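You operate a simulated robot arm through the tools that you are given. There is no shell and no other tool. Be economical: measure what you need, move in short steps, check, and stop when the job is done.

Carry out the task below with a simulated two-armed robot. There is one attempt and no reset: what you move stays moved.

JOB
Pick up the jar with one hand, pass it to the other hand and put it in the floor of the spare bin. Set down upright: jar.

Only the result counts: the job must be done as asked and must still hold three seconds after the hand-in. Knocking over, shifting, dropping, spilling or breaking anything else fails it.

ROBOT AND FRAMES
Two 7-joint arms with two-finger parallel grippers on one trunk, on a base that drives. Base frame: it is fixed to the floor where the robot stands at the start and does not move with it; the origin is under the middle of the robot, x ahead of it, y to its left, z up. Units: mm, rad, N and s.
The left shoulder is at the start at [110, 169, 1404], the right one opposite. With the tool pointing down near the work surface each hand reaches from about 420 to 740 mm from the robot's upright axis, wherever it stands, measured 20 degrees to its own side. Places, roughly: floor of the spare bin [1400, -2800, 600]. Payload 1.57 kg a hand.
The TCP of each hand is the grasp point between the finger pads, 30 mm short of the fingertips. In the tool frame z runs along the fingers and y along their closing line. The gripper opens to 80 mm. The fingers are 17 mm wide and 12 mm thick; the gripper's body (40 by 82 mm) begins 80 mm behind the TCP.
Orientation is told as [roll, pitch, yaw] about the base's x, y, z axes, in that order, counted from this pose: with the fingers straight down and closing along the base's y, the tool's x points along the base's -x, its y along +y and its z along -z.

CONTROLS
- The arms move only by the tool move_arm. It takes "left_increments", "right_increments" or both (then of equal length, played together; a hand with none holds still); each is a list of rows, each an object of numbers (a shift or turn left out is 0, a gripper value left out holds the last): "ax", "ay", "az": the turn, a rotation vector about the tool's x, y, z in rad; "tx", "ty", "tz": the shift along the tool's x, y, z in mm; "jaw": the gripper command, from -1 (fully open) to 1 (shut), values between in proportion. In form: [{"ax": .., "ay": .., "az": .., "tx": .., "ty": .., "tz": .., "jaw": ..}, ...]. A call has 1 to 10 rows; each row shifts and turns the commanded pose from where the row before left it, along the tool's axes as they then stand. Each row takes 0.2 s and may step no farther than 50 mm and 0.15 rad from the row before; otherwise, or with a gripper value out of range, the whole call is refused. Where a pose cannot be reached the arm comes as near as it can. A force on the tool above 40 N (or 10 N above the force at the start of the call, whichever is more), or a blocked arm, ends the call early, and 0.2 s more pass. The fingers move at their own pace (about 72 mm/s each) and stop on an object; they squeeze with about 33 N. The grip force told is the motor's: it shows also when the fingers shut on nothing. Time passes only in rows, and 0.2 s behind the last, so rows that do not move let the fingers close. It gives the time, the measured TCP pose, the force on the tool (base axes), the opening and the grip force at its end, in the units of the frame above (readings bear some noise), with the torque about the TCP (base axes, N m) and any sound that the robot's microphone picked up.
- Cameras (640 x 400 px; columns grow to the right, rows downward): "scene" is now at [149.4, 14.6, 1583.7]; the picture's right is [0.21, -0.98, 0.00], its down [-0.78, -0.17, -0.60] and it looks along [0.58, 0.13, -0.80] (base axes); focal length 290 px, centre (320, 200). "left" rides on the left gripper at [72, 7, -122] in its tool frame; the picture's right is [-0.09, 1.00, 0.00], its down [-0.84, -0.08, -0.54] and it looks along [-0.54, -0.05, 0.84] (tool axes); focal length 238 px, centre (320, 200). "right" rides on the right gripper at [72, -7, -122] in its tool frame; the picture's right is [0.09, 1.00, 0.00], its down [-0.84, 0.08, -0.54] and it looks along [-0.54, 0.05, 0.84] (tool axes); focal length 238 px, centre (320, 200). There is no depth. A picture from a camera that has moved, and an enlarged one, comes with that camera's place and axes in the base frame and with its lens.
- capture(camera): a new picture of that camera. The clock stands still meanwhile.
- lift_body(by): slides the trunk up (or, below 0, down) by that many mm; the arms and the scene camera ride with it, the base frame stays. It gives what a move gives, with no picture.
- roll_base(legs): drives the robot by 1 to 6 legs, each [ahead, left, turn to the left] in mm, mm and rad, along the robot's own axes; the way and the turn of a leg run together, so that a leg with both is an arc; at most 1500 mm and 3.142 rad a leg. The arms and the cameras ride along, it lands a little off, and it stops where it bumps. It gives what a move gives.
- head_to(pan, tilt): turns the head with the scene camera to pan (to the left, within 1.501 rad either way) and tilt (down, from -0.506 to 1.204), counted from straight ahead of the robot. It gives what a move gives.
- close_up(camera, box): a new picture of the part [left, top, right, bottom] of that camera's present view, enlarged. The clock stands still meanwhile.
- close_job(): hands the job in; it is judged then, once.

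Go step by step. Nothing tells you exact positions but the pictures and the camera data: compare them with the known pose of the tool, close in by small moves and look again before you grip or let go. The budget is 120 turns and 88 pictures, counting those below and the enlarged ones. Unless the task says otherwise, let go and move clear before handing in, and close with one line.

The tools are called as name(argument=value, ...) on one line, values as JSON. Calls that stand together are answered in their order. move_arm: Moves the arms, as the interface text tells. Its arguments: {"type":"object","properties":{"left_increments":{"type":"array"},"right_increments":{"type":"array"}},"required":[]} The other tools are called the same way: lift_body (by) slides the trunk up or down; roll_base (legs) drives the base; head_to (pan, tilt) turns the head that bears the scene camera; capture (camera) takes a picture; close_up (camera, box) takes an enlarged picture of a part of a camera's view; close_job () hands the job in.

At the start:

```text
t: 0.0
left_eef_pos: [595.8, 389.1, 969.2]
left_tool_rot: [0.001, -0.001, 0.001]
left_ft_force: [0.3, 0.0, -0.3]
left_torque: [0.0, 0.01, 0.01]
left_opening: 79.9
left_finger_force: 0.0
right_eef_pos: [688.4, -180.8, 1006.8]
right_tool_rot: [0.0, -0.001, -0.001]
right_ft_force: [0.1, -0.4, 0.2]
right_torque: [-0.03, -0.03, 0.0]
right_opening: 79.9
right_finger_force: 0.1
trunk travel left (down, up): [-718.0, 172.0]
robot x, y, heading: [-0.9, 2.1, 0.002]
head pan, tilt: [0.216, 0.929]
```

scene: 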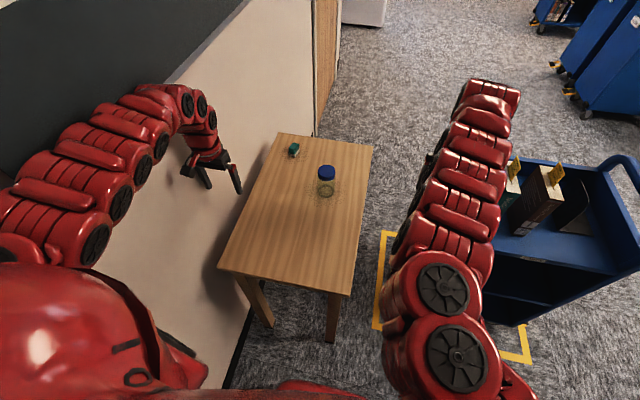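
right: 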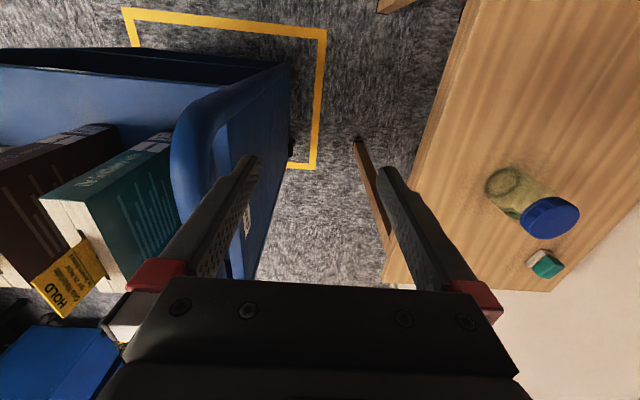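
left: 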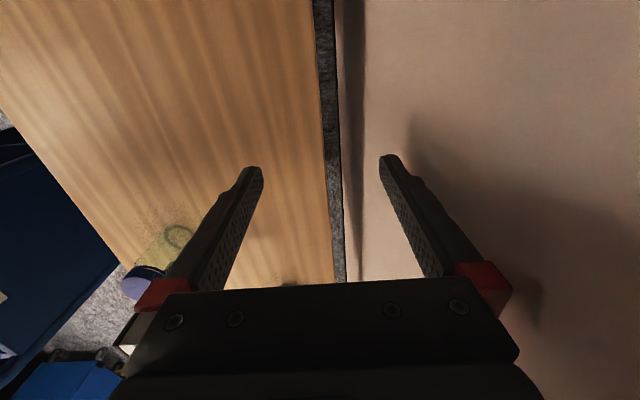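

I see the jar with its blue lid on the small table, at about (778, 135) with the lid top near z 876. A small teal item stands behind it. I'll enlarge the jar first, then look toward the spare bin.

close_up(camera="scene", box=[260, 120, 400, 210])

head_to(pan=-1.1, tilt=0.45)

capture(camera="scene")

```text
4.44 times, centred on (330, 165) of scene
camera zoom: at [149.4, 14.6, 1583.7], right [0.21, -0.98, 0.0], down [-0.78, -0.17, -0.6], along [0.58, 0.13, -0.8], focal length 1287 px, centre (276, 356)
```

zoom: 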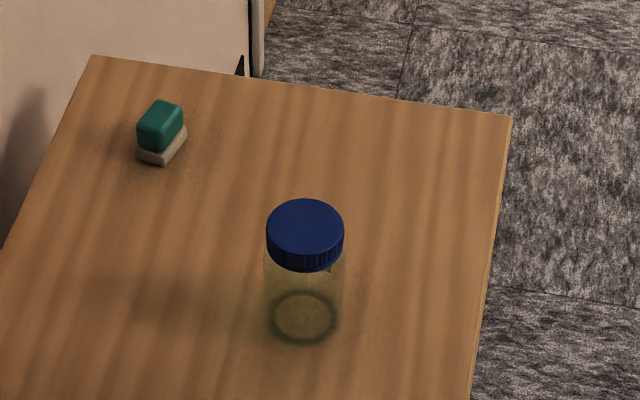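

```text
t: 1.5
left_eef_pos: [595.7, 391.0, 968.9]
left_tool_rot: [-0.001, 0.001, 0.003]
left_ft_force: [0.1, 0.2, 0.2]
left_torque: [0.04, 0.04, 0.05]
left_opening: 79.9
left_finger_force: 0.0
right_eef_pos: [688.9, -179.2, 1007.0]
right_tool_rot: [-0.001, -0.001, -0.001]
right_ft_force: [-0.2, 0.5, -0.1]
right_torque: [-0.02, 0.01, 0.02]
right_opening: 80.0
right_finger_force: 0.0
trunk travel left (down, up): [-718.0, 172.0]
robot x, y, heading: [-2.7, -1.2, -0.001]
head pan, tilt: [-1.1, 0.45]
```

```text
83 pictures are left
camera scene: at [119.0, -83.1, 1624.1], right [-0.89, -0.45, 0.0], down [-0.2, 0.39, -0.9], along [0.41, -0.8, -0.44], focal length 290 px, centre (320, 200)
```

scene: 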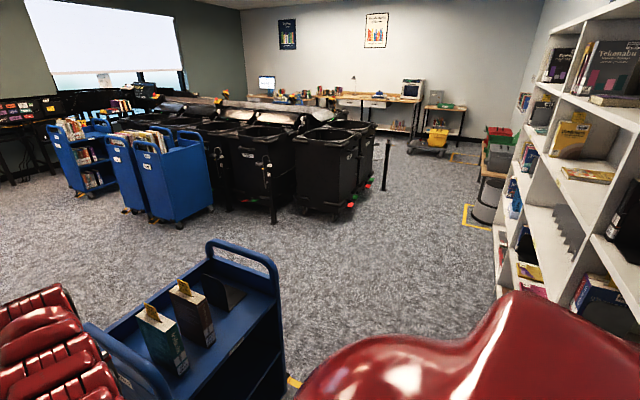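

The given spot for the spare bin projects onto the black wheeled bins across the room. I'll enlarge that area.

close_up(camera="scene", box=[180, 90, 420, 240])

```text
2.67 times, centred on (300, 165) of scene
camera zoom: at [119.0, -83.1, 1624.1], right [-0.89, -0.45, 0.0], down [-0.2, 0.39, -0.9], along [0.41, -0.8, -0.44], focal length 772 px, centre (373, 293)
```

zoom: 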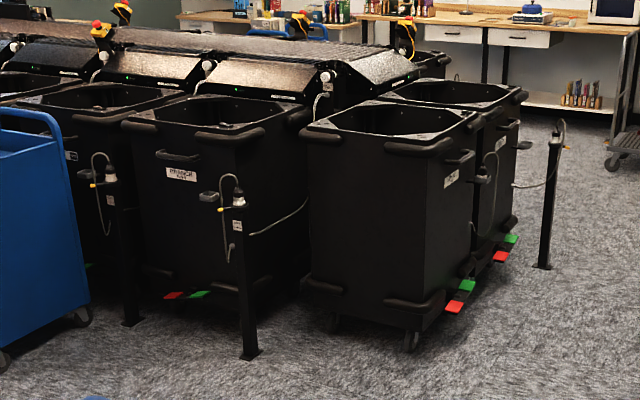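

The spare bin is the near black bin, with its rim at about z 900 and its floor at 600. I plan for the right hand to take the jar body from its right side, tilted, and the left hand to take the lid from above. First I'll check the space in front of the base.

head_to(pan=-0.25, tilt=1.2)

capture(camera="scene")

```text
t: 2.6
left_eef_pos: [597.0, 390.1, 969.0]
left_tool_rot: [-0.001, -0.001, 0.002]
left_ft_force: [0.4, 0.1, -0.1]
left_torque: [0.0, 0.02, 0.0]
left_opening: 79.9
left_finger_force: 0.1
right_eef_pos: [687.4, -180.5, 1007.3]
right_tool_rot: [0.0, 0.001, 0.0]
right_ft_force: [0.2, -1.3, 0.3]
right_torque: [0.02, 0.02, 0.03]
right_opening: 80.1
right_finger_force: 0.0
trunk travel left (down, up): [-718.0, 172.0]
robot x, y, heading: [-0.5, -1.6, 0.0]
head pan, tilt: [-0.25, 1.201]
```

```text
81 pictures are left
camera scene: at [131.5, -15.1, 1566.0], right [-0.25, -0.97, 0.0], down [-0.9, 0.23, -0.36], along [0.35, -0.09, -0.93], focal length 290 px, centre (320, 200)
```

scene: 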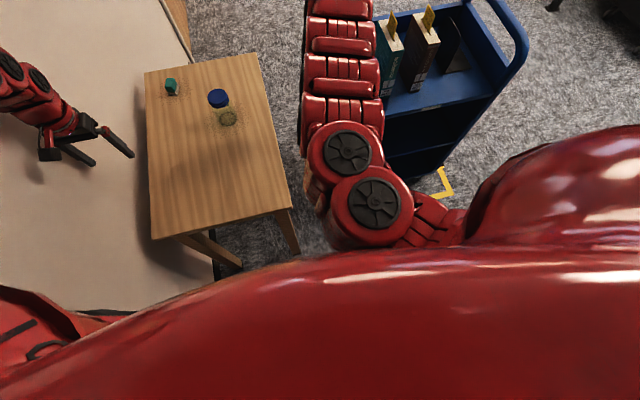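

The near side of the table is at about x 430, and I can't see how far the base reaches. So I won't drive closer. I'll raise the left hand, turn the right hand to a leftward tilt above the table, and then lower the trunk for reach.

move_arm(right_increments=[{"ax": -0.13, "ty": 25.3, "tz": -8.8, "jaw": -1}, {"ax": -0.13, "ty": 26.3, "tz": -5.4}, {"ax": -0.13, "ty": 26.8, "tz": -2}, {"ax": -0.13, "ty": 26.8, "tz": 1.5}, {"ax": -0.13, "ty": 26.4, "tz": 5}, {"ax": -0.13, "ty": 25.5, "tz": 8.3}, {"ax": -0.13, "ty": 24.2, "tz": 11.6}, {"ax": -0.13, "ty": 22.5, "tz": 14.6}], left_increments=[{"tz": -30, "ty": -10, "jaw": -1}, {"tz": -30, "ty": -10}, {"tz": -30, "ty": -10}, {"tz": -30, "ty": -10}, {"tz": -30, "ty": -10}, {"tz": -30, "ty": -10}, {"tz": -30, "ty": -10}, {"tz": -30, "ty": -10}])

capture(camera="scene")

```text
t: 4.5
left_eef_pos: [631.1, 322.6, 1150.3]
left_tool_rot: [-0.002, 0.001, 0.001]
left_ft_force: [-0.7, 0.7, -0.3]
left_torque: [0.04, 0.0, -0.01]
left_opening: 80.1
left_finger_force: 0.2
left hand out of reach, approached as far as the arm can: row 1, 2, 6, 7, 8
right_eef_pos: [690.4, 21.4, 1077.9]
right_tool_rot: [1.043, 0.002, 0.001]
right_ft_force: [1.0, -0.6, -0.2]
right_torque: [-0.01, -0.01, -0.01]
right_opening: 79.8
right_finger_force: 0.0
trunk travel left (down, up): [-718.0, 172.0]
robot x, y, heading: [-0.6, 0.4, 0.001]
head pan, tilt: [-0.25, 1.201]
```

```text
80 pictures are left
camera scene: at [132.3, -15.2, 1565.8], right [-0.25, -0.97, 0.0], down [-0.9, 0.23, -0.36], along [0.35, -0.09, -0.93], focal length 290 px, centre (320, 200)
```

scene: 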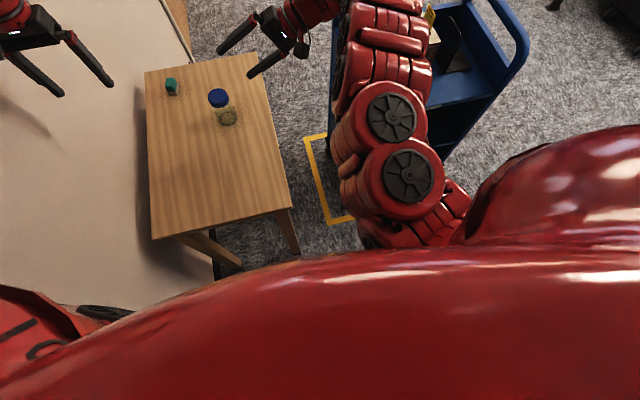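

The left hand is high and clear, and the right hand is tilted 60° toward the left above the table edge. I'll lower the trunk and look with the right-hand camera.

lift_body(by=-150)

capture(camera="right")

capture(camera="scene")

```text
t: 6.2
left_eef_pos: [631.1, 321.7, 1001.0]
left_tool_rot: [-0.001, -0.004, 0.001]
left_ft_force: [0.3, -0.6, 0.2]
left_torque: [-0.05, -0.01, -0.01]
left_opening: 80.0
left_finger_force: 0.1
right_eef_pos: [689.3, 20.9, 927.5]
right_tool_rot: [1.04, -0.002, -0.002]
right_ft_force: [-0.5, -0.4, -0.7]
right_torque: [0.01, -0.02, -0.01]
right_opening: 80.1
right_finger_force: 0.1
trunk travel left (down, up): [-568.0, 322.0]
robot x, y, heading: [0.3, -2.1, 0.002]
head pan, tilt: [-0.25, 1.201]
```

```text
79 pictures are left
camera right: at [617.6, -87.5, 982.8], right [-0.09, 0.5, 0.86], down [0.84, -0.43, 0.34], along [0.54, 0.75, -0.38], focal length 238 px, centre (320, 200)
```

right: 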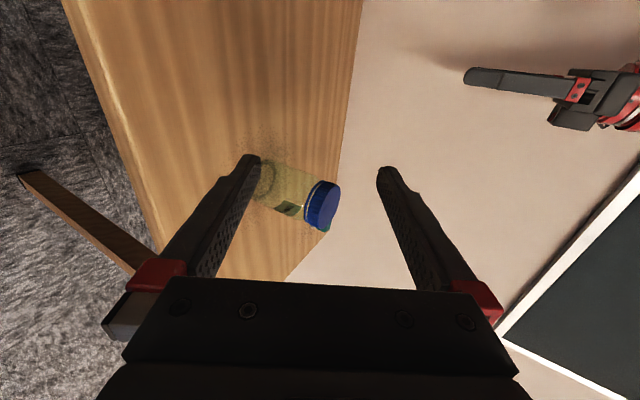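

```text
78 pictures are left
camera scene: at [131.1, -15.1, 1416.0], right [-0.25, -0.97, 0.0], down [-0.9, 0.23, -0.36], along [0.35, -0.09, -0.93], focal length 290 px, centre (320, 200)
```

scene: 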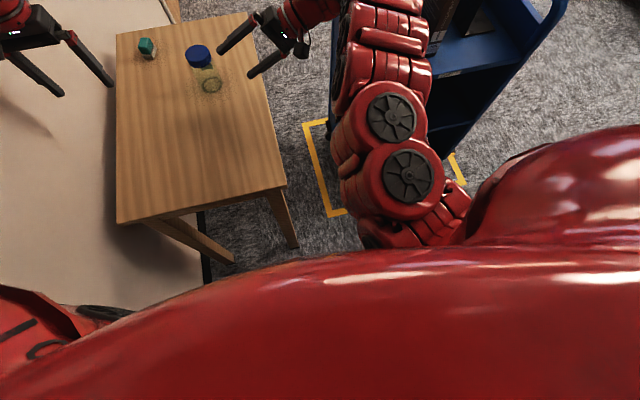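

The finger closing line is in the vertical plane, so I need to spin the hand 90° about its own axis. That makes it close along base x with the camera on top.

move_arm(right_increments=[{"az": 0.15}, {"az": 0.15}, {"az": 0.15}, {"az": 0.15}, {"az": 0.15}, {"az": 0.15}, {"az": 0.15}, {"az": 0.15}, {"az": 0.15}, {"az": 0.15}])

move_arm(right_increments=[{"az": 0.07}])

capture(camera="right")

capture(camera="scene")

```text
t: 8.4
left_eef_pos: [630.9, 321.8, 1002.3]
left_tool_rot: [0.002, 0.0, 0.0]
left_ft_force: [-0.4, 0.4, -0.2]
left_torque: [-0.04, 0.0, 0.02]
left_opening: 80.2
left_finger_force: 0.0
right_eef_pos: [689.1, 20.1, 927.0]
right_tool_rot: [0.119, 1.036, -1.435]
right_ft_force: [-0.1, -0.8, 0.8]
right_torque: [0.02, -0.03, -0.03]
right_opening: 80.1
right_finger_force: 0.0
trunk travel left (down, up): [-568.0, 322.0]
robot x, y, heading: [-0.5, -6.3, -0.001]
head pan, tilt: [-0.25, 1.201]
```

```text
t: 8.8
left_eef_pos: [630.9, 321.5, 1001.1]
left_tool_rot: [0.001, 0.0, 0.0]
left_ft_force: [0.3, 0.8, -0.1]
left_torque: [0.0, -0.02, 0.0]
left_opening: 80.0
left_finger_force: 0.0
right_eef_pos: [688.5, 21.3, 928.2]
right_tool_rot: [0.001, 1.042, -1.57]
right_ft_force: [0.2, -0.3, -0.2]
right_torque: [0.0, -0.03, -0.03]
right_opening: 79.9
right_finger_force: 0.0
trunk travel left (down, up): [-568.0, 322.0]
robot x, y, heading: [-3.1, 3.0, 0.003]
head pan, tilt: [-0.25, 1.201]
```

```text
77 pictures are left
camera right: at [683.3, -47.9, 1051.0], right [1.0, 0.05, 0.08], down [0.08, -0.89, -0.45], along [0.05, 0.45, -0.89], focal length 238 px, centre (320, 200)
```

right: 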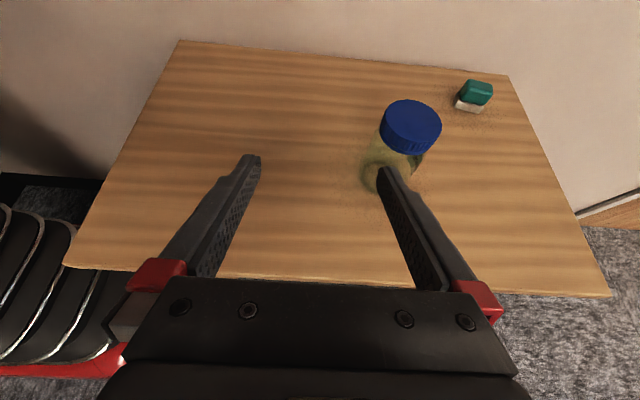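

```text
76 pictures are left
camera scene: at [131.4, -15.1, 1416.0], right [-0.25, -0.97, 0.0], down [-0.9, 0.23, -0.36], along [0.35, -0.09, -0.93], focal length 290 px, centre (320, 200)
```

scene: 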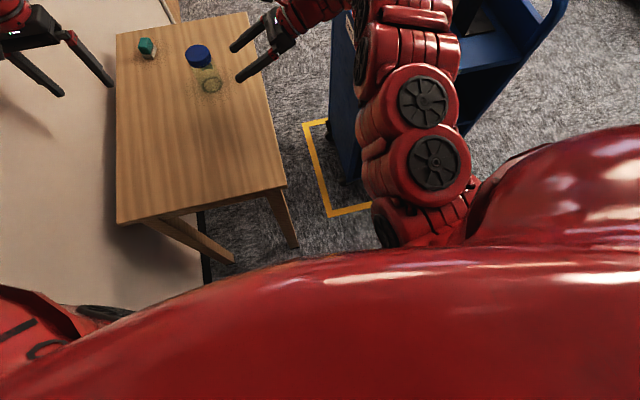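

The orientation is now right: the fingers close along x and tilt toward +y. I put the jar axis at about (783, 137) and move to a pre-grasp point 110 mm back along the approach line.

move_arm(right_increments=[{"tx": -12.3, "ty": 31.2, "tz": 14.9}, {"tx": -12.3, "ty": 31.2, "tz": 14.9}, {"tx": -12.3, "ty": 31.2, "tz": 14.9}, {}])

capture(camera="right")

capture(camera="left")

```text
t: 9.8
left_eef_pos: [630.2, 321.3, 1002.3]
left_tool_rot: [0.0, -0.002, 0.003]
left_ft_force: [-0.5, 0.7, -1.2]
left_torque: [-0.02, -0.02, 0.0]
left_opening: 79.9
left_finger_force: 0.1
right_eef_pos: [719.8, 27.6, 910.4]
right_tool_rot: [0.003, 1.038, -1.568]
right_ft_force: [0.7, -0.7, -0.1]
right_torque: [0.0, 0.02, 0.0]
right_opening: 79.9
right_finger_force: 0.0
right hand out of reach, approached as far as the arm can: row 2, 3
trunk travel left (down, up): [-568.0, 322.0]
robot x, y, heading: [-0.0, -2.5, -0.0]
head pan, tilt: [-0.25, 1.201]
```

```text
75 pictures are left
camera right: at [713.2, -41.3, 1033.9], right [1.0, 0.05, 0.08], down [0.08, -0.89, -0.45], along [0.05, 0.45, -0.89], focal length 238 px, centre (320, 200)
```

right: 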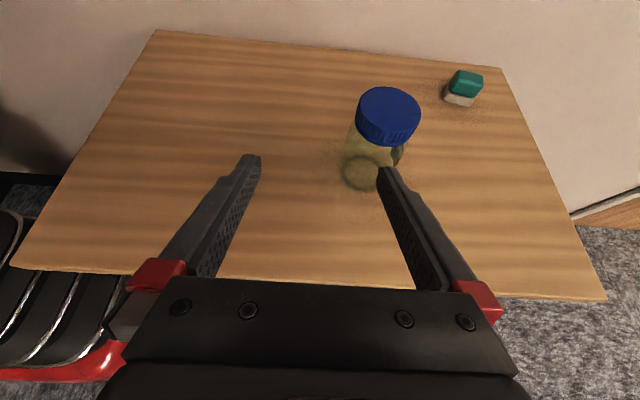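

```text
74 pictures are left
camera left: at [557.7, 328.3, 1122.3], right [0.09, 1.0, 0.0], down [0.84, -0.08, 0.54], along [0.54, -0.05, -0.84], focal length 238 px, centre (320, 200)
```

left: 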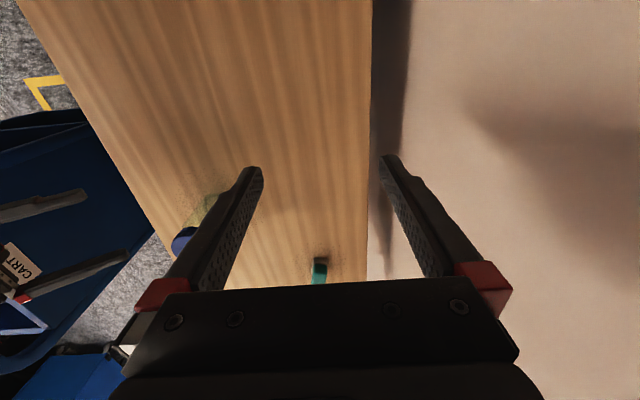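

The arm runs out of reach when it points purely sideways. I'll swing the hand about the vertical so it points forward-left, still tilted 60°, which brings the wrist closer in.

move_arm(right_increments=[{"ax": -0.112, "az": 0.0657, "tz": -8}, {"ax": -0.112, "az": 0.0657, "tz": -8}, {"ax": -0.112, "az": 0.0657, "tz": -8}, {"ax": -0.112, "az": 0.0657, "tz": -8}, {"ax": -0.112, "az": 0.0657, "tz": -8}, {"ax": -0.112, "az": 0.0657, "tz": -8}, {}])

capture(camera="right")

```text
t: 11.4
left_eef_pos: [631.6, 321.8, 1002.4]
left_tool_rot: [-0.001, -0.002, 0.002]
left_ft_force: [-0.2, 0.7, 0.0]
left_torque: [0.04, -0.03, -0.01]
left_opening: 80.1
left_finger_force: 0.0
right_eef_pos: [795.0, -11.7, 907.0]
right_tool_rot: [0.002, 1.042, -2.35]
right_ft_force: [0.9, -0.5, -0.1]
right_torque: [-0.03, 0.01, 0.01]
right_opening: 79.9
right_finger_force: 0.2
right hand out of reach, approached as far as the arm can: row 3, 4, 5, 6
trunk travel left (down, up): [-568.0, 322.0]
robot x, y, heading: [0.8, -2.3, -0.0]
head pan, tilt: [-0.25, 1.201]
```

```text
73 pictures are left
camera right: at [742.1, -56.0, 1030.9], right [0.74, -0.67, 0.08], down [-0.57, -0.69, -0.45], along [0.35, 0.29, -0.89], focal length 238 px, centre (320, 200)
```

right: 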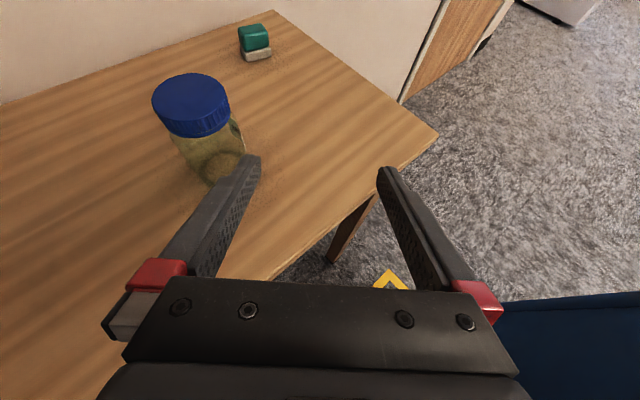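

Now the hand points forward-left. I shift it sideways to line up with the jar on the new approach line.

move_arm(right_increments=[{"tx": -9.5, "ty": -38, "tz": 1.5}, {"tx": -9.5, "ty": -38, "tz": 1.5}, {"tx": -9.5, "ty": -38, "tz": 1.5}, {}])

capture(camera="right")

capture(camera="scene")

```text
t: 12.4
left_eef_pos: [631.8, 321.3, 1000.5]
left_tool_rot: [0.0, -0.001, 0.002]
left_ft_force: [0.1, -0.4, 0.2]
left_torque: [0.02, -0.02, -0.02]
left_opening: 80.1
left_finger_force: 0.0
right_eef_pos: [762.9, 67.4, 852.1]
right_tool_rot: [0.003, 1.041, -2.348]
right_ft_force: [-0.1, -0.2, -0.1]
right_torque: [0.02, -0.03, 0.0]
right_opening: 80.1
right_finger_force: 0.1
right hand out of reach, approached as far as the arm can: row 1, 2, 3
trunk travel left (down, up): [-568.0, 322.0]
robot x, y, heading: [-0.7, -2.1, -0.002]
head pan, tilt: [-0.25, 1.201]
```

```text
72 pictures are left
camera right: at [710.7, 23.0, 975.7], right [0.74, -0.67, 0.08], down [-0.57, -0.69, -0.45], along [0.36, 0.29, -0.89], focal length 238 px, centre (320, 200)
```

right: 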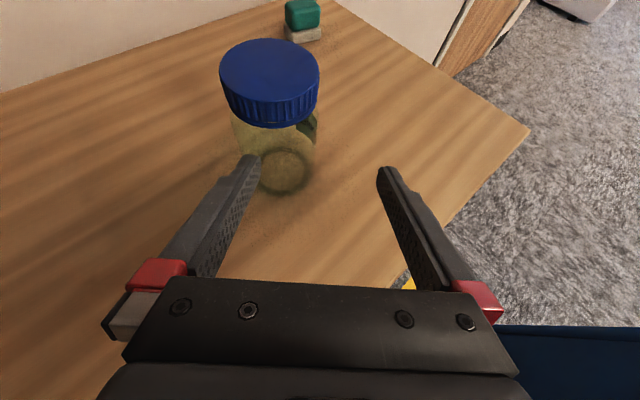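

```text
71 pictures are left
camera scene: at [131.5, -15.4, 1415.9], right [-0.25, -0.97, 0.0], down [-0.9, 0.23, -0.36], along [0.35, -0.09, -0.93], focal length 290 px, centre (320, 200)
```

scene: 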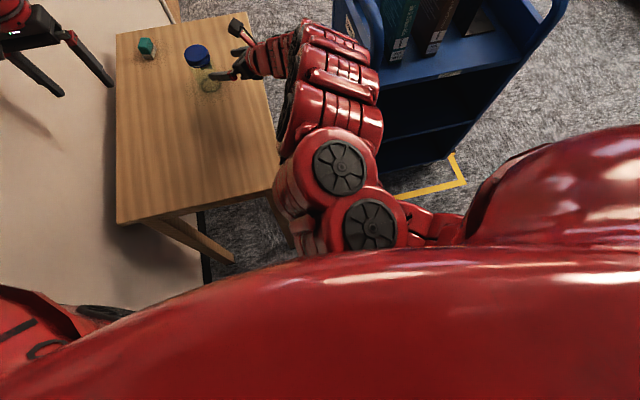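

The jar axis now measures about (785, 140), with the table near z 775. The hand needs to go about 35 mm further left before I advance.

move_arm(right_increments=[{"ty": -18}, {"ty": -17}, {}])

```text
t: 13.2
left_eef_pos: [630.2, 321.1, 1001.5]
left_tool_rot: [0.0, -0.003, 0.002]
left_ft_force: [0.2, 0.3, 0.2]
left_torque: [0.0, 0.0, 0.02]
left_opening: 79.6
left_finger_force: 0.2
right_eef_pos: [752.1, 95.0, 843.6]
right_tool_rot: [0.002, 1.041, -2.346]
right_ft_force: [0.1, -0.1, 1.1]
right_torque: [0.01, 0.03, -0.02]
right_opening: 80.1
right_finger_force: 0.1
right hand out of reach, approached as far as the arm can: row 1, 2
trunk travel left (down, up): [-568.0, 322.0]
robot x, y, heading: [-1.1, -2.9, 0.002]
head pan, tilt: [-0.25, 1.201]
```

The arm follows with small deviations. One more lateral trim, then a look.

move_arm(right_increments=[{"ty": -9}, {}])

capture(camera="right")

```text
t: 13.8
left_eef_pos: [631.2, 321.3, 1001.0]
left_tool_rot: [0.001, 0.001, 0.002]
left_ft_force: [-0.9, -1.1, -0.4]
left_torque: [-0.04, -0.03, 0.01]
left_opening: 79.9
left_finger_force: 0.0
right_eef_pos: [749.6, 100.7, 840.5]
right_tool_rot: [0.005, 1.041, -2.346]
right_ft_force: [-0.9, 0.6, 0.5]
right_torque: [-0.02, 0.0, 0.04]
right_opening: 79.9
right_finger_force: 0.1
right hand out of reach, approached as far as the arm can: row 1
trunk travel left (down, up): [-568.0, 322.0]
robot x, y, heading: [0.9, -3.5, 0.0]
head pan, tilt: [-0.25, 1.201]
```

```text
70 pictures are left
camera right: at [697.0, 56.9, 965.0], right [0.74, -0.67, 0.08], down [-0.57, -0.69, -0.45], along [0.35, 0.29, -0.89], focal length 238 px, centre (320, 200)
```

right: 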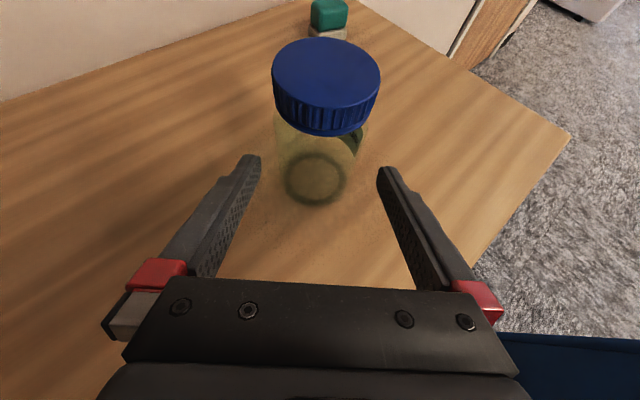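

The jar now sits between the fingers, nearly centred. I'll advance half way along the tool axis and check.

move_arm(right_increments=[{"ty": -1, "tz": 15}, {"ty": -1, "tz": 15}, {}])

capture(camera="right")

```text
t: 14.6
left_eef_pos: [631.1, 321.3, 1001.6]
left_tool_rot: [0.0, -0.002, 0.001]
left_ft_force: [-0.5, 0.4, -0.1]
left_torque: [-0.01, 0.02, 0.03]
left_opening: 79.8
left_finger_force: 0.1
right_eef_pos: [766.2, 121.3, 826.5]
right_tool_rot: [0.003, 1.042, -2.348]
right_ft_force: [-0.1, -0.3, 0.9]
right_torque: [-0.01, 0.01, 0.01]
right_opening: 79.9
right_finger_force: 0.0
trunk travel left (down, up): [-568.0, 322.0]
robot x, y, heading: [-2.0, -2.3, 0.008]
head pan, tilt: [-0.25, 1.201]
```

```text
69 pictures are left
camera right: at [713.8, 77.0, 949.7], right [0.74, -0.67, 0.08], down [-0.57, -0.69, -0.45], along [0.36, 0.29, -0.89], focal length 238 px, centre (320, 200)
```

right: 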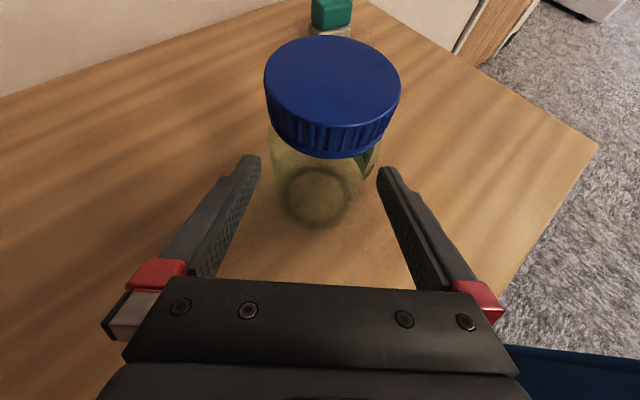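

The alignment looks good, with the jar axis at about (788, 140). I'll advance the last 33 mm.

move_arm(right_increments=[{"ty": 1, "tz": 12}, {"ty": 1, "tz": 12}, {"tz": 9}, {}])

capture(camera="right")

capture(camera="scene")

```text
t: 15.6
left_eef_pos: [630.6, 321.8, 1002.8]
left_tool_rot: [0.0, -0.002, 0.002]
left_ft_force: [0.3, -0.7, 0.0]
left_torque: [-0.03, 0.01, 0.04]
left_opening: 80.0
left_finger_force: 0.0
right_eef_pos: [787.2, 138.8, 809.7]
right_tool_rot: [0.003, 1.043, -2.348]
right_ft_force: [0.0, -0.3, 0.2]
right_torque: [-0.01, -0.02, -0.01]
right_opening: 79.8
right_finger_force: 0.1
trunk travel left (down, up): [-568.0, 322.0]
robot x, y, heading: [-3.5, 1.0, 0.001]
head pan, tilt: [-0.25, 1.201]
```

```text
68 pictures are left
camera right: at [734.4, 95.0, 932.9], right [0.74, -0.67, 0.08], down [-0.57, -0.69, -0.45], along [0.35, 0.29, -0.89], focal length 238 px, centre (320, 200)
```

right: 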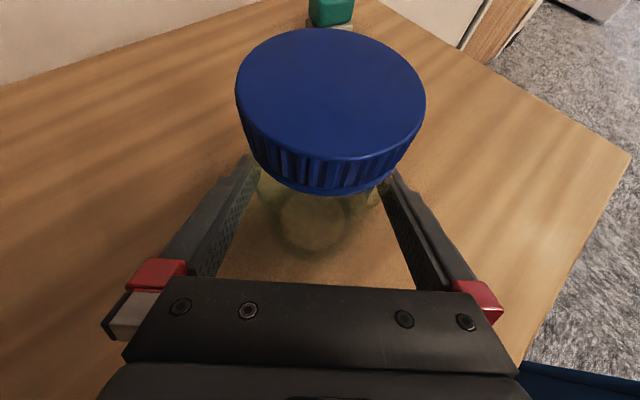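

```text
67 pictures are left
camera scene: at [131.1, -15.0, 1416.0], right [-0.25, -0.97, 0.0], down [-0.9, 0.23, -0.36], along [0.35, -0.09, -0.93], focal length 290 px, centre (320, 200)
```

scene: 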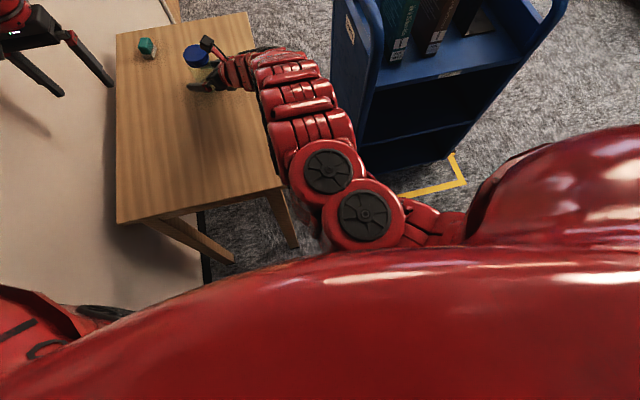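

The jar body is between the pads at about z 810. I'll close the right gripper.

move_arm(right_increments=[{"jaw": 0}, {"jaw": 0.5}, {"jaw": 1}, {}, {}])

capture(camera="right")

```text
t: 16.8
left_eef_pos: [630.4, 321.7, 1000.6]
left_tool_rot: [0.0, 0.002, 0.002]
left_ft_force: [0.9, 0.6, -0.6]
left_torque: [0.04, -0.03, 0.03]
left_opening: 79.9
left_finger_force: 0.1
right_eef_pos: [786.8, 138.8, 808.7]
right_tool_rot: [0.006, 1.041, -2.346]
right_ft_force: [-0.2, 0.4, 1.0]
right_torque: [0.01, -0.03, -0.01]
right_opening: 60.7
right_finger_force: 33.1
trunk travel left (down, up): [-568.0, 322.0]
robot x, y, heading: [-1.0, 2.5, 0.003]
head pan, tilt: [-0.25, 1.201]
```

```text
66 pictures are left
camera right: at [734.6, 95.0, 932.9], right [0.74, -0.67, 0.08], down [-0.57, -0.69, -0.45], along [0.36, 0.29, -0.89], focal length 238 px, centre (320, 200)
```

right: 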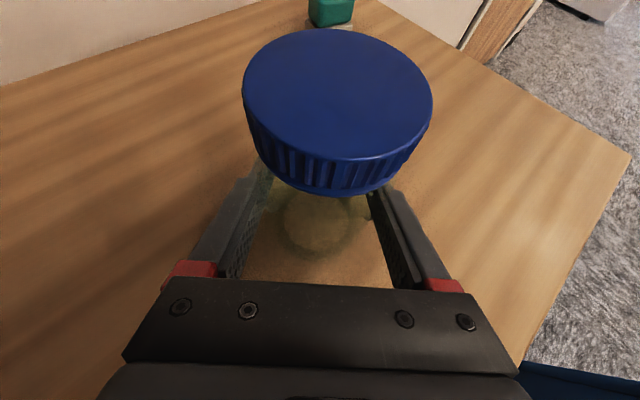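

The grip is firm, with the body about 60 mm wide. I'll lift straight up with the trunk.

lift_body(by=120)

capture(camera="right")

capture(camera="left")

capture(camera="scene")

```text
t: 18.3
left_eef_pos: [631.9, 321.4, 1120.6]
left_tool_rot: [-0.002, 0.0, 0.001]
left_ft_force: [-0.3, -0.2, 0.1]
left_torque: [0.0, -0.01, 0.03]
left_opening: 79.9
left_finger_force: 0.1
right_eef_pos: [787.2, 139.6, 929.6]
right_tool_rot: [0.001, 1.04, -2.347]
right_ft_force: [-0.3, 0.1, -2.1]
right_torque: [0.03, -0.03, -0.02]
right_opening: 60.7
right_finger_force: 33.0
trunk travel left (down, up): [-688.0, 202.0]
robot x, y, heading: [0.2, 1.4, -0.001]
head pan, tilt: [-0.25, 1.201]
```

```text
65 pictures are left
camera right: at [734.9, 95.0, 1052.5], right [0.74, -0.67, 0.08], down [-0.57, -0.69, -0.45], along [0.35, 0.29, -0.89], focal length 238 px, centre (320, 200)
```

right: 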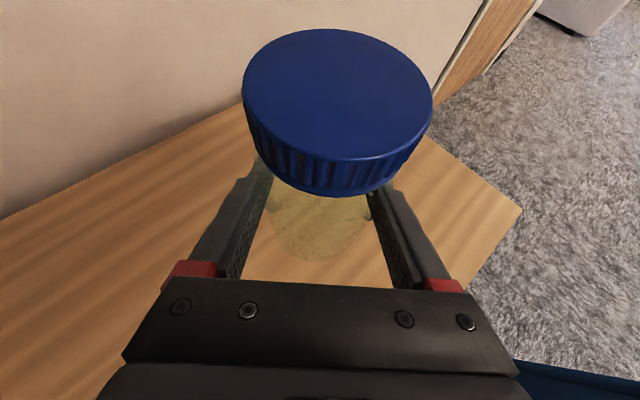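

```text
64 pictures are left
camera left: at [558.2, 328.5, 1241.9], right [0.09, 1.0, 0.0], down [0.84, -0.08, 0.54], along [0.54, -0.05, -0.84], focal length 238 px, centre (320, 200)
```

left: 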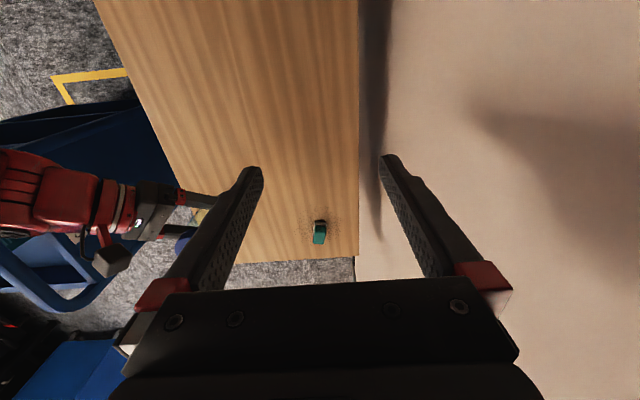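

```text
63 pictures are left
camera scene: at [131.9, -14.9, 1535.9], right [-0.25, -0.97, 0.0], down [-0.9, 0.23, -0.36], along [0.35, -0.09, -0.93], focal length 290 px, centre (320, 200)
```

scene: 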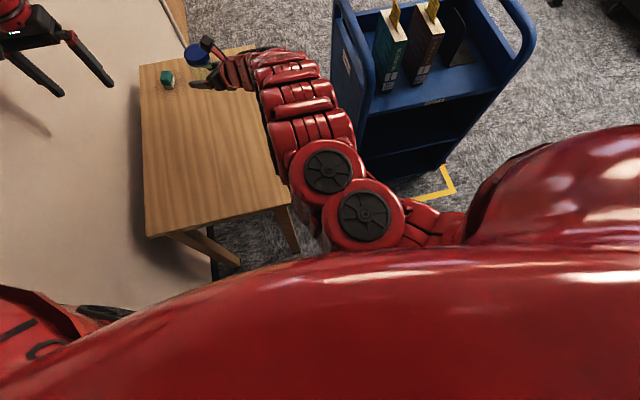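

The jar is held, lifted and upright; its lid top should be near z 997. I'll bring it closer to the robot so the left hand can reach it from above.

move_arm(right_increments=[{"tx": -10.7, "ty": -21.2, "tz": -18.3}, {"tx": -10.7, "ty": -21.2, "tz": -18.3}, {"tx": -10.7, "ty": -21.2, "tz": -18.3}, {}])

```text
t: 19.3
left_eef_pos: [632.4, 321.8, 1120.2]
left_tool_rot: [0.0, 0.001, 0.002]
left_ft_force: [-0.8, -0.7, -1.0]
left_torque: [0.01, 0.0, 0.0]
left_opening: 80.1
left_finger_force: 0.1
right_eef_pos: [710.9, 143.7, 927.7]
right_tool_rot: [0.007, 1.04, -2.346]
right_ft_force: [0.8, 0.3, -1.4]
right_torque: [0.02, -0.05, -0.01]
right_opening: 60.8
right_finger_force: 32.8
right hand out of reach, approached as far as the arm can: row 3
trunk travel left (down, up): [-688.0, 202.0]
robot x, y, heading: [3.5, -3.0, 0.005]
head pan, tilt: [-0.25, 1.201]
```

The jar is at about (712, 145), within the left hand's reach. I'll bring the left hand over the lid, high for now, with a slight yaw so its fingers clear the right hand's fingers and camera.

move_arm(left_increments=[{"tx": -20, "ty": -40, "az": 0.075, "jaw": -0.8}, {"tx": -20, "ty": -40, "az": 0.075}, {"tx": -15, "ty": -35, "az": 0.075}, {"tx": -10, "ty": -25, "az": 0.075}, {}])

capture(camera="left")

capture(camera="right")

```text
t: 20.5
left_eef_pos: [681.6, 176.5, 1122.4]
left_tool_rot: [0.002, -0.002, -0.299]
left_ft_force: [-0.5, -0.7, 0.2]
left_torque: [0.03, -0.03, 0.0]
left_opening: 71.9
left_finger_force: 0.0
right_eef_pos: [711.3, 144.0, 927.4]
right_tool_rot: [0.005, 1.041, -2.345]
right_ft_force: [0.0, 0.6, -1.9]
right_torque: [0.0, 0.01, -0.02]
right_opening: 60.8
right_finger_force: 33.1
trunk travel left (down, up): [-688.0, 202.0]
robot x, y, heading: [2.9, -2.0, -0.003]
head pan, tilt: [-0.25, 1.201]
```

```text
62 pictures are left
camera left: at [614.4, 204.8, 1243.0], right [0.38, 0.92, 0.0], down [0.78, -0.32, 0.54], along [0.5, -0.21, -0.84], focal length 238 px, centre (320, 200)
```

left: 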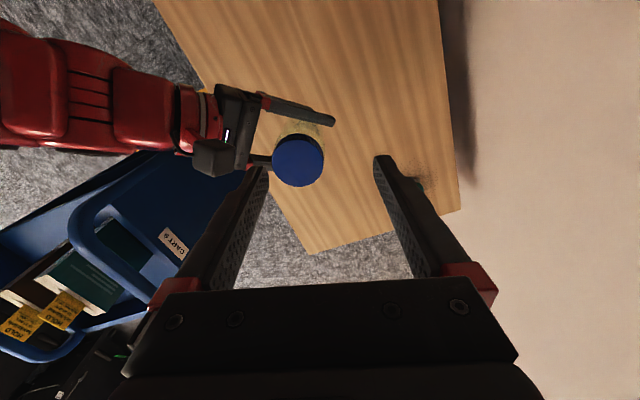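

```text
61 pictures are left
camera right: at [658.4, 100.3, 1050.8], right [0.74, -0.67, 0.08], down [-0.57, -0.69, -0.45], along [0.35, 0.29, -0.89], focal length 238 px, centre (320, 200)
```

right: 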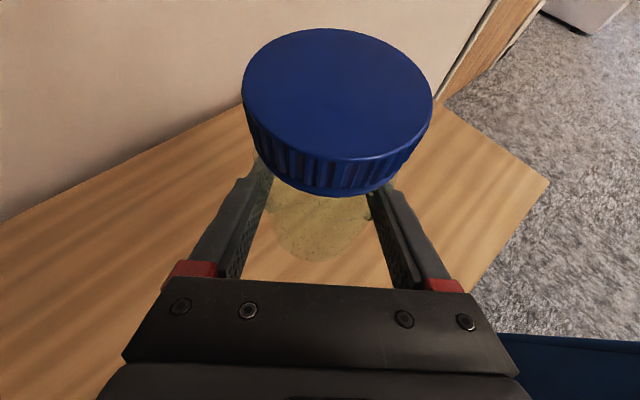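

From both views the lid centre is at about (708, 142, 998). I'll line the left hand up above it and come down to just above the lid.

move_arm(left_increments=[{"tx": -18, "ty": -13}, {"tx": -17, "ty": -12}, {"tz": 30}, {"tz": 35}, {}])

capture(camera="left")

capture(camera="right")

```text
t: 21.7
left_eef_pos: [707.5, 142.1, 1057.4]
left_tool_rot: [0.0, -0.001, -0.298]
left_ft_force: [0.2, 0.1, -0.1]
left_torque: [0.01, -0.05, 0.0]
left_opening: 72.3
left_finger_force: 0.0
right_eef_pos: [712.1, 144.3, 927.2]
right_tool_rot: [0.003, 1.043, -2.348]
right_ft_force: [-1.0, -0.3, -2.1]
right_torque: [0.0, -0.02, -0.04]
right_opening: 60.9
right_finger_force: 33.1
trunk travel left (down, up): [-688.0, 202.0]
robot x, y, heading: [-1.2, -0.7, 0.002]
head pan, tilt: [-0.25, 1.201]
```

```text
60 pictures are left
camera left: at [639.7, 169.0, 1178.2], right [0.38, 0.92, 0.0], down [0.78, -0.32, 0.54], along [0.5, -0.21, -0.84], focal length 238 px, centre (320, 200)
```

left: 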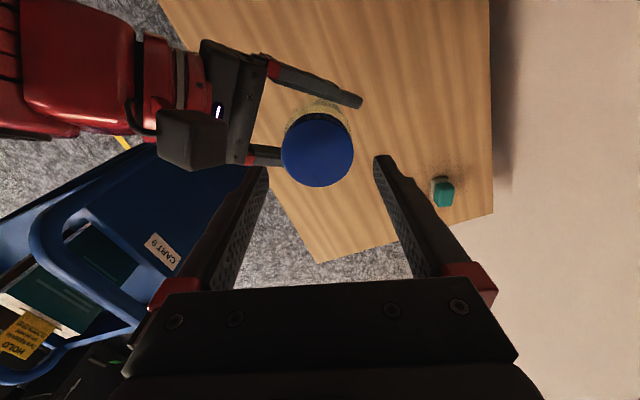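

```text
59 pictures are left
camera right: at [658.4, 99.5, 1050.9], right [0.74, -0.67, 0.08], down [-0.57, -0.69, -0.45], along [0.36, 0.29, -0.89], focal length 238 px, centre (320, 200)
```

right: 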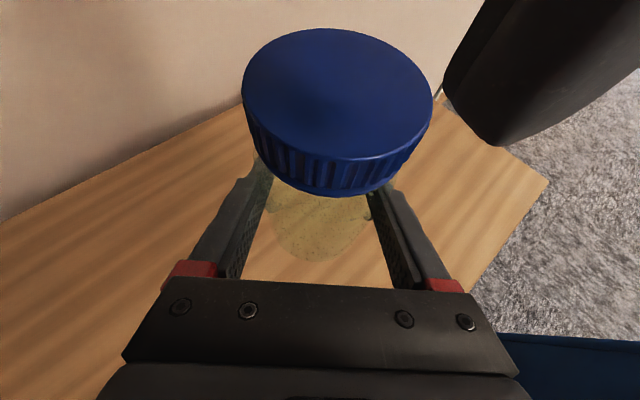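

The left hand is centred over the lid, and its near finger passes the right camera with a small gap. I'll descend in short steps and watch the force.

move_arm(left_increments=[{"tx": -1, "tz": 10}, {"tx": -1, "tz": 10}, {"tz": 10}, {}])

capture(camera="left")

capture(camera="right")

```text
t: 22.7
left_eef_pos: [708.7, 140.5, 1026.9]
left_tool_rot: [-0.001, 0.0, -0.299]
left_ft_force: [1.0, 0.6, 0.4]
left_torque: [0.0, -0.02, 0.0]
left_opening: 72.1
left_finger_force: 0.0
right_eef_pos: [710.8, 142.8, 927.4]
right_tool_rot: [0.004, 1.041, -2.345]
right_ft_force: [-0.5, -0.3, -1.9]
right_torque: [0.05, -0.03, -0.02]
right_opening: 60.8
right_finger_force: 32.9
trunk travel left (down, up): [-688.0, 202.0]
robot x, y, heading: [0.3, -1.1, -0.005]
head pan, tilt: [-0.25, 1.201]
```

```text
58 pictures are left
camera left: at [640.7, 168.7, 1147.3], right [0.38, 0.92, 0.0], down [0.78, -0.32, 0.54], along [0.5, -0.21, -0.84], focal length 238 px, centre (320, 200)
```

left: 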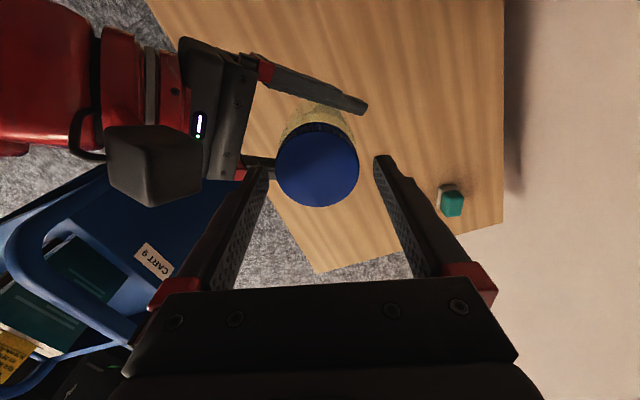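

```text
57 pictures are left
camera right: at [658.6, 99.7, 1050.7], right [0.74, -0.67, 0.08], down [-0.57, -0.69, -0.45], along [0.35, 0.29, -0.89], focal length 238 px, centre (320, 200)
```

right: 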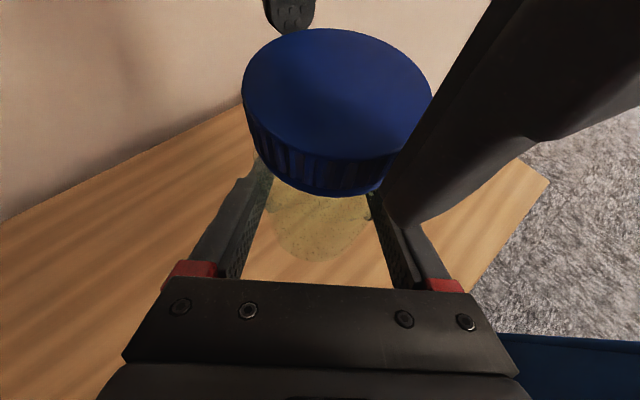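

The tips are at lid-top level, and the lid sits about 3 mm to the image left of centre. I'll trim that and descend to the lid.

move_arm(left_increments=[{"ty": -3}, {"tz": 9}, {"tz": 9}, {"tz": 9}, {"tz": 6}, {}])

capture(camera="left")

capture(camera="right")

```text
t: 24.1
left_eef_pos: [708.8, 138.0, 993.2]
left_tool_rot: [0.0, -0.002, -0.299]
left_ft_force: [-0.4, -0.5, 0.8]
left_torque: [-0.03, 0.02, -0.05]
left_opening: 72.0
left_finger_force: 0.0
right_eef_pos: [711.9, 144.5, 927.2]
right_tool_rot: [0.004, 1.043, -2.349]
right_ft_force: [0.1, -0.4, -1.2]
right_torque: [0.04, -0.03, 0.01]
right_opening: 60.8
right_finger_force: 33.2
trunk travel left (down, up): [-688.0, 202.0]
robot x, y, heading: [-4.6, -0.1, 0.001]
head pan, tilt: [-0.25, 1.201]
```

```text
56 pictures are left
camera left: at [641.2, 166.5, 1114.2], right [0.38, 0.92, 0.0], down [0.78, -0.32, 0.54], along [0.5, -0.21, -0.84], focal length 238 px, centre (320, 200)
```

left: 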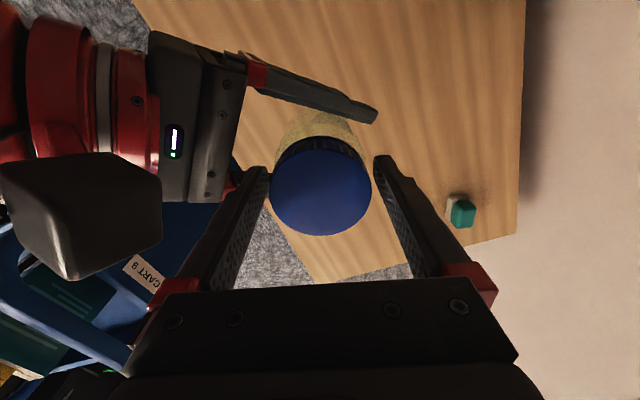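

```text
55 pictures are left
camera right: at [658.6, 99.7, 1050.7], right [0.74, -0.67, 0.08], down [-0.57, -0.69, -0.45], along [0.35, 0.29, -0.89], focal length 238 px, centre (320, 200)
```

right: 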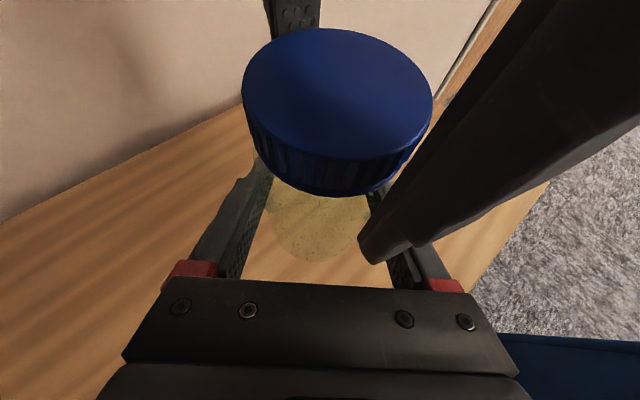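

The lid is centred between the left pads. I'll close the left gripper on it.

move_arm(left_increments=[{"tx": 2, "jaw": -0.65}, {"jaw": -0.55}, {"jaw": -0.5}, {"jaw": 0}, {"jaw": 1}, {}, {}])

capture(camera="left")

capture(camera="right")

```text
t: 25.7
left_eef_pos: [706.6, 140.4, 993.1]
left_tool_rot: [0.0, 0.0, -0.296]
left_ft_force: [-1.0, 2.9, -1.8]
left_torque: [0.15, 0.05, 0.01]
left_opening: 61.0
left_finger_force: 32.3
right_eef_pos: [711.3, 144.0, 926.7]
right_tool_rot: [0.004, 1.042, -2.348]
right_ft_force: [1.2, -2.1, 2.5]
right_torque: [-0.01, 0.11, 0.02]
right_opening: 60.9
right_finger_force: 33.0
trunk travel left (down, up): [-688.0, 202.0]
robot x, y, heading: [-0.2, 0.7, 0.0]
head pan, tilt: [-0.25, 1.201]
```

```text
54 pictures are left
camera left: at [639.5, 167.3, 1114.2], right [0.38, 0.92, 0.0], down [0.78, -0.32, 0.54], along [0.5, -0.21, -0.84], focal length 238 px, centre (320, 200)
```

left: 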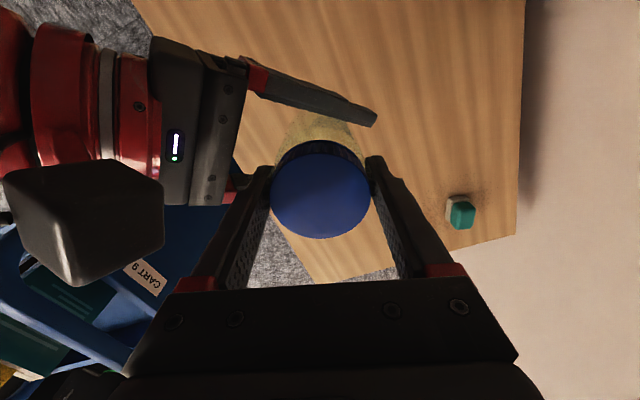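

```text
53 pictures are left
camera right: at [658.8, 99.6, 1050.7], right [0.74, -0.67, 0.08], down [-0.57, -0.69, -0.45], along [0.35, 0.29, -0.89], focal length 238 px, centre (320, 200)
```

right: 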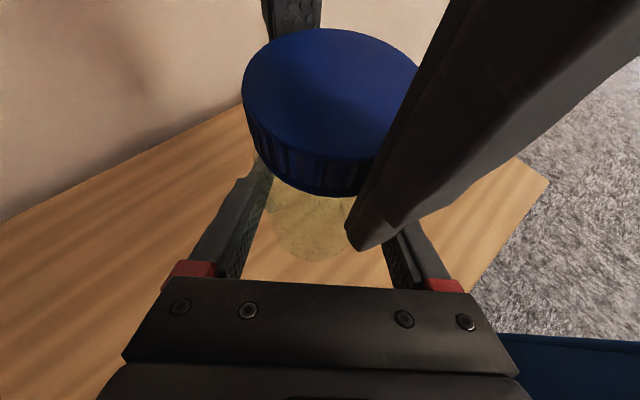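

Both hands hold the jar (61 mm at the lid, force 32 N). I'll open the right hand and see whether the left keeps hold.

move_arm(right_increments=[{"jaw": 0.3}, {"jaw": -0.5}, {"jaw": -1}, {}])

capture(camera="left")

```text
t: 26.7
left_eef_pos: [707.4, 138.7, 993.9]
left_tool_rot: [0.0, -0.003, -0.299]
left_ft_force: [0.5, 0.0, 0.0]
left_torque: [0.0, -0.03, 0.0]
left_opening: 61.1
left_finger_force: 33.3
right_eef_pos: [711.0, 144.4, 927.1]
right_tool_rot: [0.004, 1.042, -2.346]
right_ft_force: [-0.2, 0.3, -0.8]
right_torque: [0.01, 0.01, -0.02]
right_opening: 80.0
right_finger_force: 0.0
trunk travel left (down, up): [-688.0, 202.0]
robot x, y, heading: [-2.2, 4.4, 0.0]
head pan, tilt: [-0.25, 1.201]
```

```text
52 pictures are left
camera left: at [639.6, 167.1, 1114.3], right [0.38, 0.92, 0.0], down [0.78, -0.32, 0.54], along [0.5, -0.21, -0.84], focal length 238 px, centre (320, 200)
```

left: 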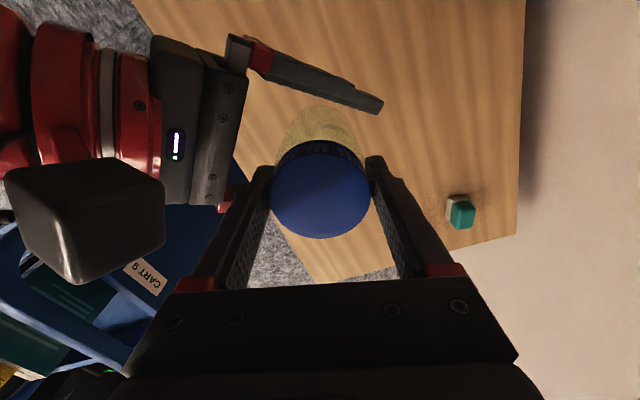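

The right hand is open and the jar stays put. I'll back the right hand off slowly along its own axis.

move_arm(right_increments=[{"tz": -10}, {"tz": -10}, {}])

capture(camera="left")

capture(camera="right")

```text
t: 27.5
left_eef_pos: [708.6, 139.9, 993.8]
left_tool_rot: [0.0, 0.001, -0.297]
left_ft_force: [0.3, 0.5, 0.5]
left_torque: [-0.01, -0.01, -0.02]
left_opening: 60.8
left_finger_force: 33.2
right_eef_pos: [713.9, 136.6, 929.2]
right_tool_rot: [0.003, 1.042, -2.344]
right_ft_force: [-0.4, -0.1, -0.7]
right_torque: [0.03, -0.02, 0.0]
right_opening: 80.0
right_finger_force: 0.1
right hand out of reach, approached as far as the arm can: row 1, 2
trunk travel left (down, up): [-688.0, 202.0]
robot x, y, heading: [2.3, 0.6, -0.002]
head pan, tilt: [-0.25, 1.201]
```

```text
51 pictures are left
camera left: at [639.5, 167.2, 1114.3], right [0.38, 0.92, 0.0], down [0.78, -0.32, 0.54], along [0.5, -0.21, -0.84], focal length 238 px, centre (320, 200)
```

left: 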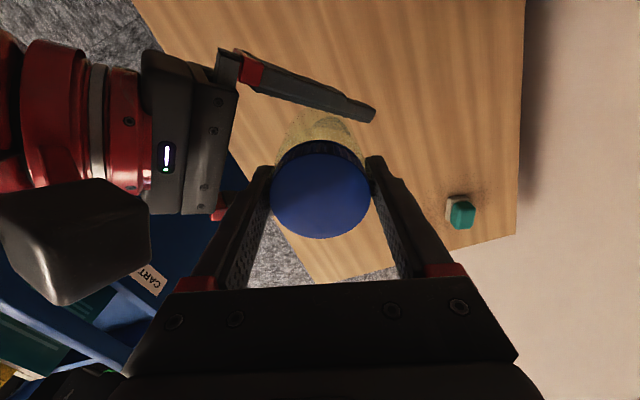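

```text
50 pictures are left
camera right: at [661.9, 92.3, 1052.3], right [0.74, -0.67, 0.08], down [-0.57, -0.69, -0.45], along [0.35, 0.29, -0.89], focal length 238 px, centre (320, 200)
```

right: 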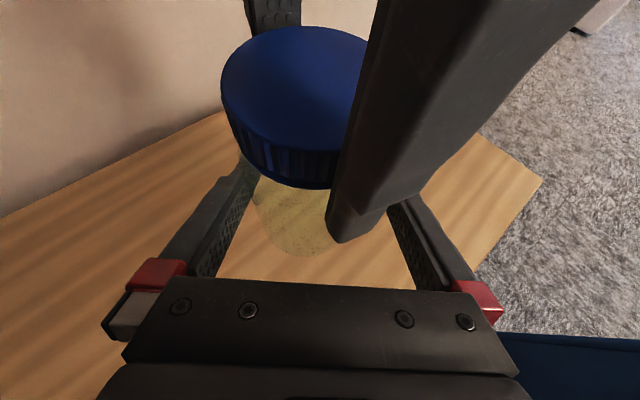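

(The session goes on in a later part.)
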